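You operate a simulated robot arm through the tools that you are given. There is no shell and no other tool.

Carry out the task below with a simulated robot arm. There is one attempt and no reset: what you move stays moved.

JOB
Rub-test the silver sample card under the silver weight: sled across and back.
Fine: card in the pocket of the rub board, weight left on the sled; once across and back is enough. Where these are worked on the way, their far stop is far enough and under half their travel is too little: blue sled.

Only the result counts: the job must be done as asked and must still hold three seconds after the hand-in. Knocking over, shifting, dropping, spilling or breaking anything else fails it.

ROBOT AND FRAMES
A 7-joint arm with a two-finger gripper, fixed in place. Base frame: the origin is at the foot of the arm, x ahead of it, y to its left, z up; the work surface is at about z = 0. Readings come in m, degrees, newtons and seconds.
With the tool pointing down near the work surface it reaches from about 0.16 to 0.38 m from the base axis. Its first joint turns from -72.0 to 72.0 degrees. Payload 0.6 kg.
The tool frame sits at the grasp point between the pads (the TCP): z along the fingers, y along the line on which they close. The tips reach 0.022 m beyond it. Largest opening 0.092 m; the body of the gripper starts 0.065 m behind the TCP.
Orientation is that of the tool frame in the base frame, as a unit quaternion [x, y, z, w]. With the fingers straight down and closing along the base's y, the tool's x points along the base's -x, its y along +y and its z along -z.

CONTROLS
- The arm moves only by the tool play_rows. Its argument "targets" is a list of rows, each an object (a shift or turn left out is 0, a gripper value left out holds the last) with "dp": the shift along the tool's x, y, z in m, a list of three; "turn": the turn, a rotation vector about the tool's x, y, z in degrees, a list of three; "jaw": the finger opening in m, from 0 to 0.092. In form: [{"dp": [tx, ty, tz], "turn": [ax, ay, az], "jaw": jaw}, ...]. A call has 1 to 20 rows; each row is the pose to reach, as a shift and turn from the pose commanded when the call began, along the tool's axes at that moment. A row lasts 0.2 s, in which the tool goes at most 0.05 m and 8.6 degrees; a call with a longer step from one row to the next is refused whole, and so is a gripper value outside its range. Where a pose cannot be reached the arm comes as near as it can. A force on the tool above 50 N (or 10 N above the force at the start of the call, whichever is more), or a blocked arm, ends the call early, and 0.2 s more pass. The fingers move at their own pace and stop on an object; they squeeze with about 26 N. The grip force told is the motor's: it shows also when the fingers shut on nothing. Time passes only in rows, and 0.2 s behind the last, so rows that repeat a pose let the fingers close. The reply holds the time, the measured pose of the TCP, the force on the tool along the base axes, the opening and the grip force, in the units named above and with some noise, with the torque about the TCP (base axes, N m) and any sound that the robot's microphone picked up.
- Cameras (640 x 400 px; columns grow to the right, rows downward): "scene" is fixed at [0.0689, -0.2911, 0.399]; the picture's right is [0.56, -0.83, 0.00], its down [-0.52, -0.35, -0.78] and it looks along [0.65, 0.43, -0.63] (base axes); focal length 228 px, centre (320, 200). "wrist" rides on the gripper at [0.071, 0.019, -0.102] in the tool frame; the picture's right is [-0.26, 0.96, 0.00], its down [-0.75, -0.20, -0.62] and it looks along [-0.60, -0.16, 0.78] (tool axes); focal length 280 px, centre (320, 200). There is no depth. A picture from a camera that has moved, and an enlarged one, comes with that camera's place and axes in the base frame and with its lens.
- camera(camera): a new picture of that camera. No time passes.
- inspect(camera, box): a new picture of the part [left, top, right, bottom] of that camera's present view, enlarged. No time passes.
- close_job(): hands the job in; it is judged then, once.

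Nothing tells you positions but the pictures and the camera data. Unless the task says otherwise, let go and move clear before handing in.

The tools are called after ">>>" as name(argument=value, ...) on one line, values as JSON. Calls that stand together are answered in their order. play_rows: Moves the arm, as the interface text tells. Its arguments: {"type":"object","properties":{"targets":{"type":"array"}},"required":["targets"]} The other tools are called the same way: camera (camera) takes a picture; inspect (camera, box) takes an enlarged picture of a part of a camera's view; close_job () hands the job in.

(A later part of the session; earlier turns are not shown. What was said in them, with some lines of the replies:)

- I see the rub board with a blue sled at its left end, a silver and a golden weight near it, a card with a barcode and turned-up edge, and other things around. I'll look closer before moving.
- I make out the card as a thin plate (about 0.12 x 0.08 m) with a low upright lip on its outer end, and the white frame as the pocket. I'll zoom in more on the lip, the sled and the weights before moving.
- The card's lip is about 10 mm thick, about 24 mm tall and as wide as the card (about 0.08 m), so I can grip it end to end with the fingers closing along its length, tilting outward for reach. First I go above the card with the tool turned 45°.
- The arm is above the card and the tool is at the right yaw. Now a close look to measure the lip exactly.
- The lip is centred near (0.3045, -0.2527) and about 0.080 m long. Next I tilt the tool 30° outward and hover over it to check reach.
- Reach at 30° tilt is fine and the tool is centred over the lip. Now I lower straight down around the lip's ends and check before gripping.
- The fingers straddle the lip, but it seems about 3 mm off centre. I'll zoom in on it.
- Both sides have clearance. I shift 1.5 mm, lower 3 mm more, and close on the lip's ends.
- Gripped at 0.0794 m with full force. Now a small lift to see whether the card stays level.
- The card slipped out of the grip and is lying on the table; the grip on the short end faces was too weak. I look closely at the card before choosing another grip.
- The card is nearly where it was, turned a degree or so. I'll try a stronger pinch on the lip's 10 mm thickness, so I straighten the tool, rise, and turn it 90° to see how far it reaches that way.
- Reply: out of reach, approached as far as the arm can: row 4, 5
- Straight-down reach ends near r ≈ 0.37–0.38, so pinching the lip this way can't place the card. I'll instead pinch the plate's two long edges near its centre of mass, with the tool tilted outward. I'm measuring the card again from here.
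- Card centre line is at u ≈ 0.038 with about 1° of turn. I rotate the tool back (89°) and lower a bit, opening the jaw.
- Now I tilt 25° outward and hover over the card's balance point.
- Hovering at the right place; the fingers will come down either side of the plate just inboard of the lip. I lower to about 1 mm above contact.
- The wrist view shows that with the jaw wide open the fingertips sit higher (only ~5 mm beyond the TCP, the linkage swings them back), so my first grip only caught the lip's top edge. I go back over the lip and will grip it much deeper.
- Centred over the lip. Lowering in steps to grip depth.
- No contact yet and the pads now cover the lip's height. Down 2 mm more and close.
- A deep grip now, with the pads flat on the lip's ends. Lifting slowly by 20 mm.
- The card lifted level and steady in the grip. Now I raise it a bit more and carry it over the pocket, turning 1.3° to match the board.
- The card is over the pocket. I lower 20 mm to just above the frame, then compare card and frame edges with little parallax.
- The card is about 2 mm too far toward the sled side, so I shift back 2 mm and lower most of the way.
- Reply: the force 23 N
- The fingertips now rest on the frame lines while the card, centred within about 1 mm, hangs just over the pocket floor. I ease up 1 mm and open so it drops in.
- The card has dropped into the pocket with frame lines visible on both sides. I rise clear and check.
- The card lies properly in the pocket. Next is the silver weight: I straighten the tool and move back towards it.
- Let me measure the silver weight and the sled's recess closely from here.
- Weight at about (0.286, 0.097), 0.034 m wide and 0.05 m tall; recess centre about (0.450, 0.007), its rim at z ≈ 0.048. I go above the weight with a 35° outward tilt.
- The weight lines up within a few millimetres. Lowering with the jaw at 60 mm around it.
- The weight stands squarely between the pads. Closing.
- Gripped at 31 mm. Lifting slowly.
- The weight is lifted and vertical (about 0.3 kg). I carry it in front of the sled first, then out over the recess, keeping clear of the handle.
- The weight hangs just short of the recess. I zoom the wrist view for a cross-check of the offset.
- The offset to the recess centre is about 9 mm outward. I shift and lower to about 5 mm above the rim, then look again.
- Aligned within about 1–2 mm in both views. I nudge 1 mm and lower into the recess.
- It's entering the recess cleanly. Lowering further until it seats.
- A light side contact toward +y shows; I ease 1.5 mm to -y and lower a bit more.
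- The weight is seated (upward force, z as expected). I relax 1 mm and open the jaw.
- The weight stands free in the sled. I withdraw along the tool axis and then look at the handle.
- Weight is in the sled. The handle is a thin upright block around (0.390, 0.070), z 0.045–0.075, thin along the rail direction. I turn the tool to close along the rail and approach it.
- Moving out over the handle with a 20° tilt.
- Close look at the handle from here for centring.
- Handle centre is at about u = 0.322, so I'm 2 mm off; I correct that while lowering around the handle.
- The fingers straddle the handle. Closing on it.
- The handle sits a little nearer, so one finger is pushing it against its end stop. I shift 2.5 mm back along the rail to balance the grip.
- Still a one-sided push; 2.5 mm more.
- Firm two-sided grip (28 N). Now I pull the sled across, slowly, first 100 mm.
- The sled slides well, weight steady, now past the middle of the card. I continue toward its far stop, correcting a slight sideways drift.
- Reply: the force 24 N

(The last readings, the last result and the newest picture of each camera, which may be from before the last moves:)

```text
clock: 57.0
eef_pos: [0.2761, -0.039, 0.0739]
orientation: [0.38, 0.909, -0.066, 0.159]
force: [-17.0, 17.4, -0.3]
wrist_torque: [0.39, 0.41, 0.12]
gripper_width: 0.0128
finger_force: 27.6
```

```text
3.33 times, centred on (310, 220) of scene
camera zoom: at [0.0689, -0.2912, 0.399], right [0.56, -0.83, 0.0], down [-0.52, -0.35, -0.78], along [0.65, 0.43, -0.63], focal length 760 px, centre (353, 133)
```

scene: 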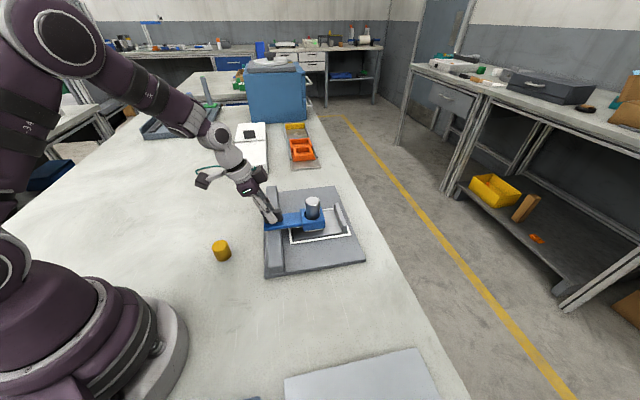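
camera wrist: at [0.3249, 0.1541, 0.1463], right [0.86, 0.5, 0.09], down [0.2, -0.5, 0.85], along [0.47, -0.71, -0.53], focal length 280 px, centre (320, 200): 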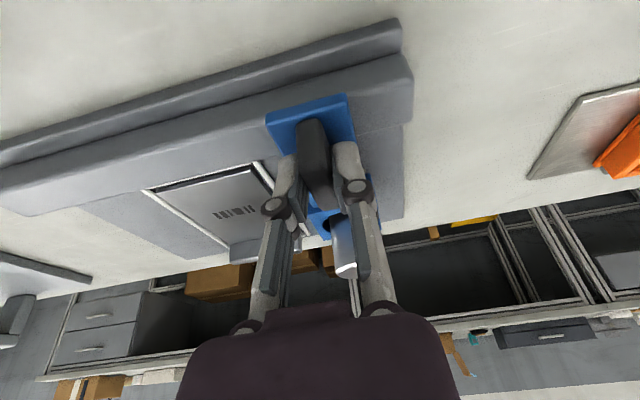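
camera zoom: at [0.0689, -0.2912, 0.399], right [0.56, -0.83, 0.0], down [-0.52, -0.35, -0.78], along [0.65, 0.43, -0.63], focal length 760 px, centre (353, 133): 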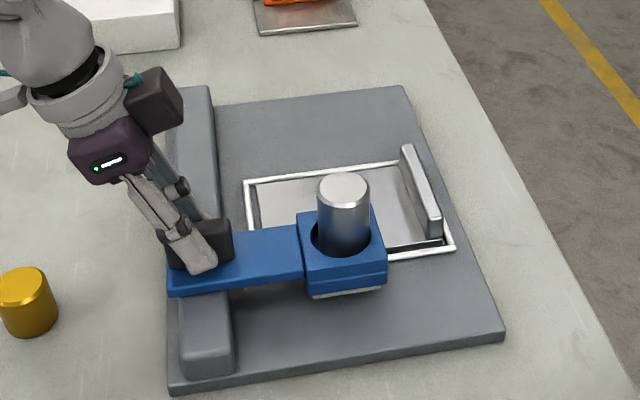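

I overcorrected sideways by ~1.5 mm; fixing that, and continuing to the far stop in small steps.

>>> play_rows(targets=[{"dp": [0.0016, 0, -0.0006]}, {"dp": [0.0016, -0.006, -0.0006]}, {"dp": [0.0016, -0.014, -0.0006]}, {"dp": [0.0016, -0.021, -0.0006]}, {"dp": [0.0016, -0.025, -0.0006]}, {"dp": [0.0016, -0.025, -0.0006]}])

>>> inspect(camera="scene", box=[240, 160, 380, 280])

```text
clock: 58.4
eef_pos: [0.2596, -0.0565, 0.0744]
orientation: [0.379, 0.909, -0.066, 0.161]
force: [-3.4, 4.1, 26.5]
wrist_torque: [-0.15, -0.07, 0.2]
gripper_width: 0.0128
finger_force: 27.5
```

```text
3.33 times, centred on (310, 220) of scene
camera zoom: at [0.0689, -0.2911, 0.3991], right [0.56, -0.83, 0.0], down [-0.52, -0.35, -0.78], along [0.65, 0.43, -0.63], focal length 760 px, centre (353, 133)
```

zoom: 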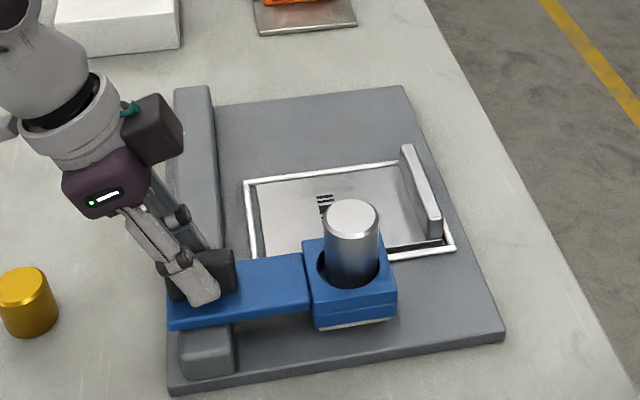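

The tool is pressing down a bit (26 N), so I raise 1.5 mm and keep creeping toward the stop.

>>> play_rows(targets=[{"dp": [-0.0005, 0, -0.0014]}, {"dp": [-0.0005, -0.003, -0.0014]}, {"dp": [-0.0005, -0.007, -0.0014]}, {"dp": [-0.0005, -0.01, -0.0014]}, {"dp": [-0.0005, -0.01, -0.0014]}])

>>> inspect(camera="scene", box=[240, 160, 380, 280])

```text
clock: 59.3
eef_pos: [0.2549, -0.0582, 0.0762]
orientation: [0.375, 0.91, -0.06, 0.164]
force: [8.0, -2.2, -9.9]
wrist_torque: [0.2, 0.03, -0.02]
gripper_width: 0.0132
finger_force: 27.9
stopped in row 4: the force on the tool passed its limit at 54 N (the readings are from after the stop); the commanded pose is now the measured one
```

```text
3.33 times, centred on (310, 220) of scene
camera zoom: at [0.0689, -0.2912, 0.399], right [0.56, -0.83, 0.0], down [-0.52, -0.35, -0.78], along [0.65, 0.43, -0.63], focal length 760 px, centre (353, 133)
```

zoom: 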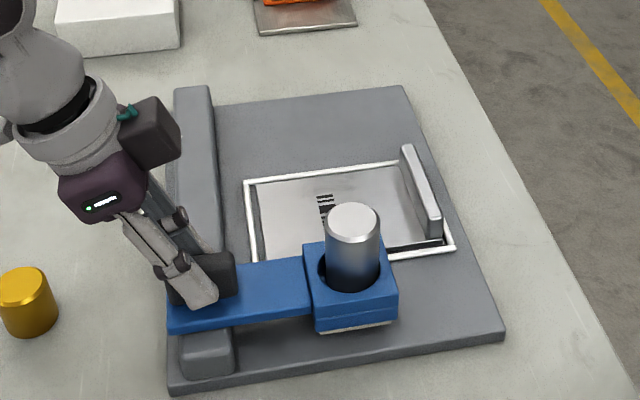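

That's the far stop (force limit reached, sled fully across, weight upright). Now I push it back, slowly.

>>> play_rows(targets=[{"dp": [0, 0.002, 0]}, {"dp": [0, 0.008, 0]}, {"dp": [0, 0.018, 0]}, {"dp": [0, 0.03, 0]}, {"dp": [0, 0.043, 0]}, {"dp": [0, 0.056, 0]}, {"dp": [0, 0.068, 0]}, {"dp": [0, 0.076, 0]}, {"dp": [0, 0.08, 0]}, {"dp": [0, 0.08, 0]}])

>>> inspect(camera="scene", box=[240, 160, 380, 280])

```text
clock: 61.5
eef_pos: [0.3108, -0.002, 0.0781]
orientation: [0.376, 0.91, -0.06, 0.163]
force: [7.8, -8.7, -17.0]
wrist_torque: [-0.08, -0.02, -0.03]
gripper_width: 0.0129
finger_force: 28.0
```

```text
3.33 times, centred on (310, 220) of scene
camera zoom: at [0.0689, -0.2911, 0.399], right [0.56, -0.83, 0.0], down [-0.52, -0.35, -0.78], along [0.65, 0.43, -0.63], focal length 760 px, centre (353, 133)
```

zoom: 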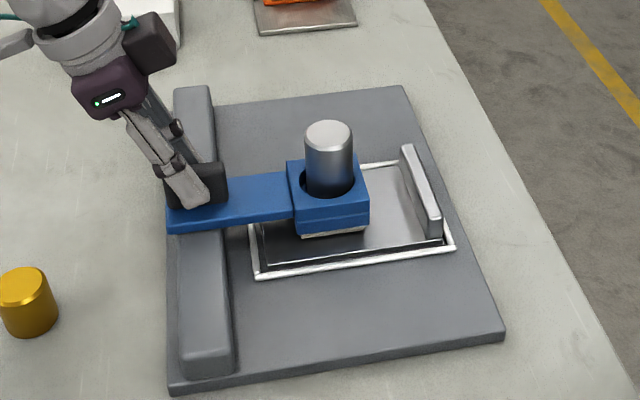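

Halfway back and steady. I lower 2 mm to unload the grip and continue.

>>> play_rows(targets=[{"dp": [0, 0, 0.0021]}, {"dp": [0, 0.006, 0.0021]}, {"dp": [0, 0.016, 0.0021]}, {"dp": [0, 0.028, 0.0021]}, {"dp": [0, 0.041, 0.0021]}, {"dp": [0, 0.054, 0.0021]}, {"dp": [0, 0.065, 0.0021]}, {"dp": [0, 0.073, 0.0021]}, {"dp": [0, 0.078, 0.0021]}, {"dp": [0, 0.078, 0.0021]}])

>>> inspect(camera="scene", box=[240, 160, 380, 280])

```text
clock: 63.7
eef_pos: [0.3667, 0.0534, 0.0763]
orientation: [0.376, 0.91, -0.061, 0.163]
force: [7.4, -7.5, -18.2]
wrist_torque: [-0.07, 0.03, 0.02]
gripper_width: 0.0131
finger_force: 27.9
```

```text
3.33 times, centred on (310, 220) of scene
camera zoom: at [0.069, -0.2911, 0.399], right [0.56, -0.83, 0.0], down [-0.52, -0.35, -0.78], along [0.65, 0.43, -0.63], focal length 760 px, centre (353, 133)
```

zoom: 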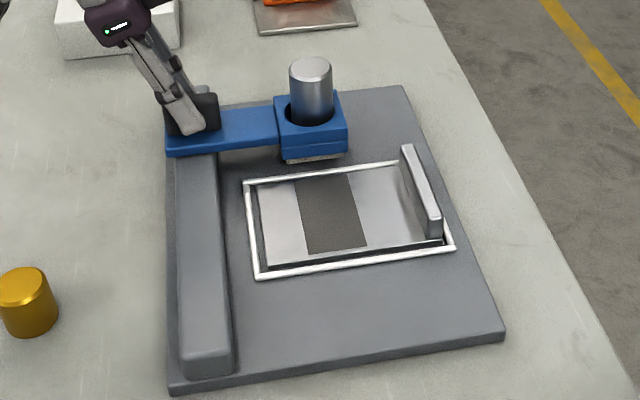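

A rub mark across the card is visible. Final stretch back to the home stop.

>>> play_rows(targets=[{"dp": [0, 0.003, 0.0012]}, {"dp": [0, 0.009, 0.0015]}, {"dp": [0, 0.015, 0.0015]}, {"dp": [0, 0.019, 0.0015]}, {"dp": [0, 0.0215, 0.0015]}, {"dp": [0, 0.0235, 0.0015]}, {"dp": [0, 0.0235, 0.0015]}])

>>> inspect(camera="scene", box=[240, 160, 380, 280])

```text
clock: 65.3
eef_pos: [0.3828, 0.0702, 0.0751]
orientation: [0.377, 0.91, -0.061, 0.162]
force: [-26.9, -5.5, 22.4]
wrist_torque: [-0.21, 0.44, -0.17]
gripper_width: 0.0129
finger_force: 27.9
```

```text
3.33 times, centred on (310, 220) of scene
camera zoom: at [0.0688, -0.2912, 0.399], right [0.56, -0.83, 0.0], down [-0.52, -0.35, -0.78], along [0.65, 0.43, -0.63], focal length 760 px, centre (353, 133)
```

zoom: 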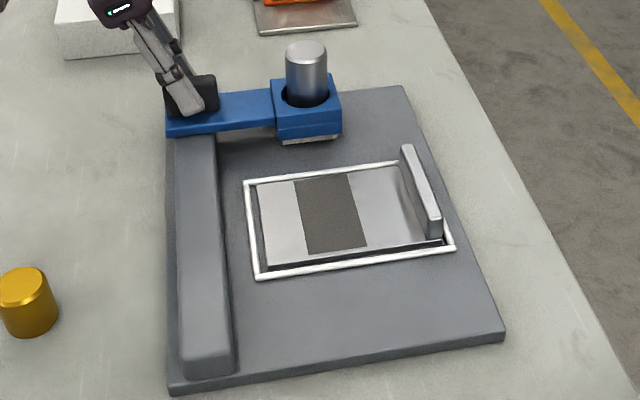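

The sled is back at its home stop. I relax the push, open the jaw and withdraw.

>>> play_rows(targets=[{"dp": [0, -0.0012, -0.0008]}, {"dp": [0, -0.0012, -0.0008]}, {"dp": [0, -0.0012, -0.0008], "jaw": 0.045}, {"dp": [0, -0.0012, -0.0008]}, {"dp": [0, -0.0012, -0.0008]}, {"dp": [0, -0.0012, -0.0008]}])

>>> inspect(camera="scene", box=[240, 150, 340, 220])

>>> camera(camera="wrist")

```text
clock: 66.7
eef_pos: [0.3822, 0.0694, 0.0772]
orientation: [0.376, 0.91, -0.06, 0.164]
force: [-1.0, 0.7, 0.0]
wrist_torque: [-0.01, 0.02, -0.03]
gripper_width: 0.0448
finger_force: 0.0
```

```text
5.71 times, centred on (290, 185) of scene
camera zoom: at [0.0689, -0.2911, 0.399], right [0.56, -0.83, 0.0], down [-0.52, -0.35, -0.78], along [0.65, 0.43, -0.63], focal length 1303 px, centre (491, 286)
```

zoom: 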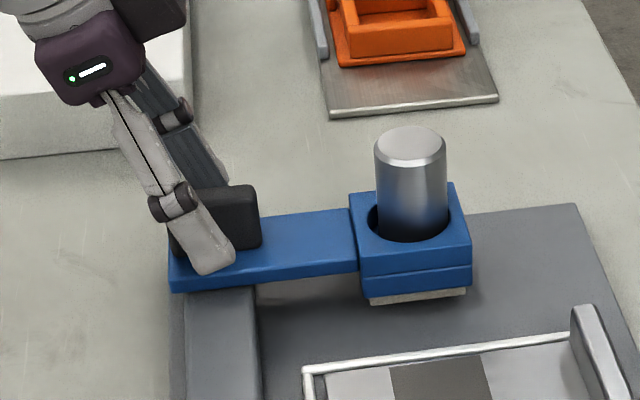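

```text
taken
camera wrist: at [0.3241, 0.1546, 0.1486], right [0.85, 0.51, 0.1], down [0.2, -0.5, 0.84], along [0.48, -0.7, -0.53], focal length 280 px, centre (320, 200)
```

wrist: 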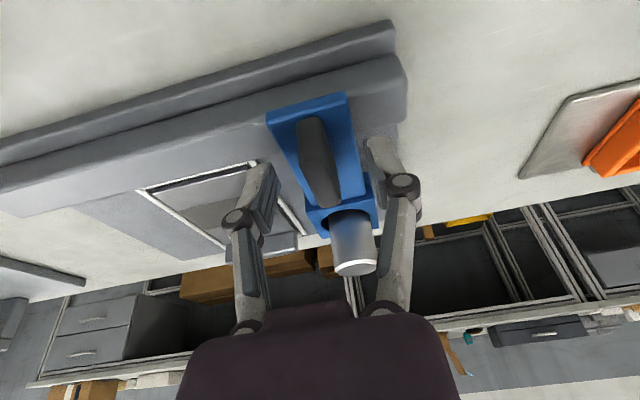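

Released with both fingers clear of the handle. Withdrawing up and back.

>>> play_rows(targets=[{"dp": [0, 0, -0.015]}, {"dp": [0, 0, -0.04]}, {"dp": [0.01, 0, -0.075]}, {"dp": [0.03, -0.01, -0.1]}, {"dp": [0.05, -0.03, -0.12], "turn": [0, 6, 0]}, {"dp": [0.07, -0.05, -0.13], "turn": [0, 12, 0]}, {"dp": [0.08, -0.07, -0.14], "turn": [0, 18, 0]}, {"dp": [0.08, -0.07, -0.14], "turn": [0, 18, 0]}])

>>> camera(camera="scene")

>>> inspect(camera="scene", box=[240, 150, 400, 290])

>>> camera(camera="wrist")

```text
clock: 68.5
eef_pos: [0.245, 0.1043, 0.1802]
orientation: [0.381, 0.925, 0.0, 0.018]
force: [-0.2, 0.2, -0.2]
wrist_torque: [0.02, -0.01, -0.01]
gripper_width: 0.0452
finger_force: 0.1
```

```text
taken
```

scene: 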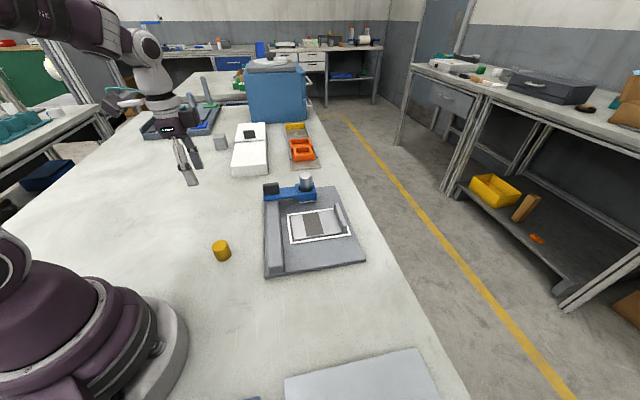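

```text
2.86 times, centred on (320, 220) of scene
camera zoom: at [0.0689, -0.2912, 0.399], right [0.56, -0.83, 0.0], down [-0.52, -0.35, -0.78], along [0.65, 0.43, -0.63], focal length 652 px, centre (320, 143)
```

zoom: 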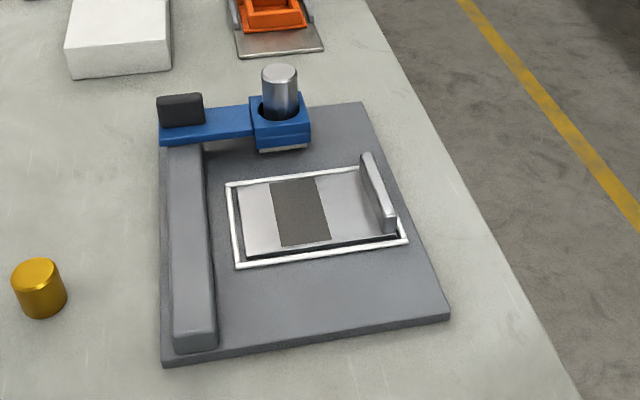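

```text
taken
camera wrist: at [0.2045, 0.1708, 0.2796], right [0.86, 0.5, 0.02], down [0.37, -0.67, 0.65], along [0.34, -0.55, -0.76], focal length 280 px, centre (320, 200)
```

wrist: 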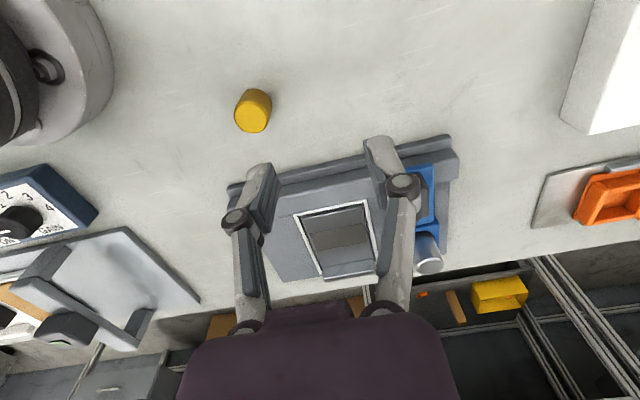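

The card lies in the pocket with a rub mark across it, the sled is home with the silver weight on it, and nothing else has moved. The arm is clear, so I hand in.

>>> close_job()

```text
The job is handed in.
```

The rub test is done and handed in; I haven't seen the judge's verdict.

- **Card:** the silver sample card lies in the pocket of the rub board with a dark rub strip visible across it. My first grip slipped during a low lift, and the card dropped back onto the table. It showed no visible damage, and I re-gripped it and placed it.
- **Weight:** the silver weight is seated in the sled's recess and was left there.
- **Sled:** the blue sled went once across to its far stop (about 0.18 m) and back to its home stop. The weight stayed upright throughout.
- **Surroundings:** the last pictures show the golden weight and the other items where they were. The jaw is open and the arm is clear of the board.
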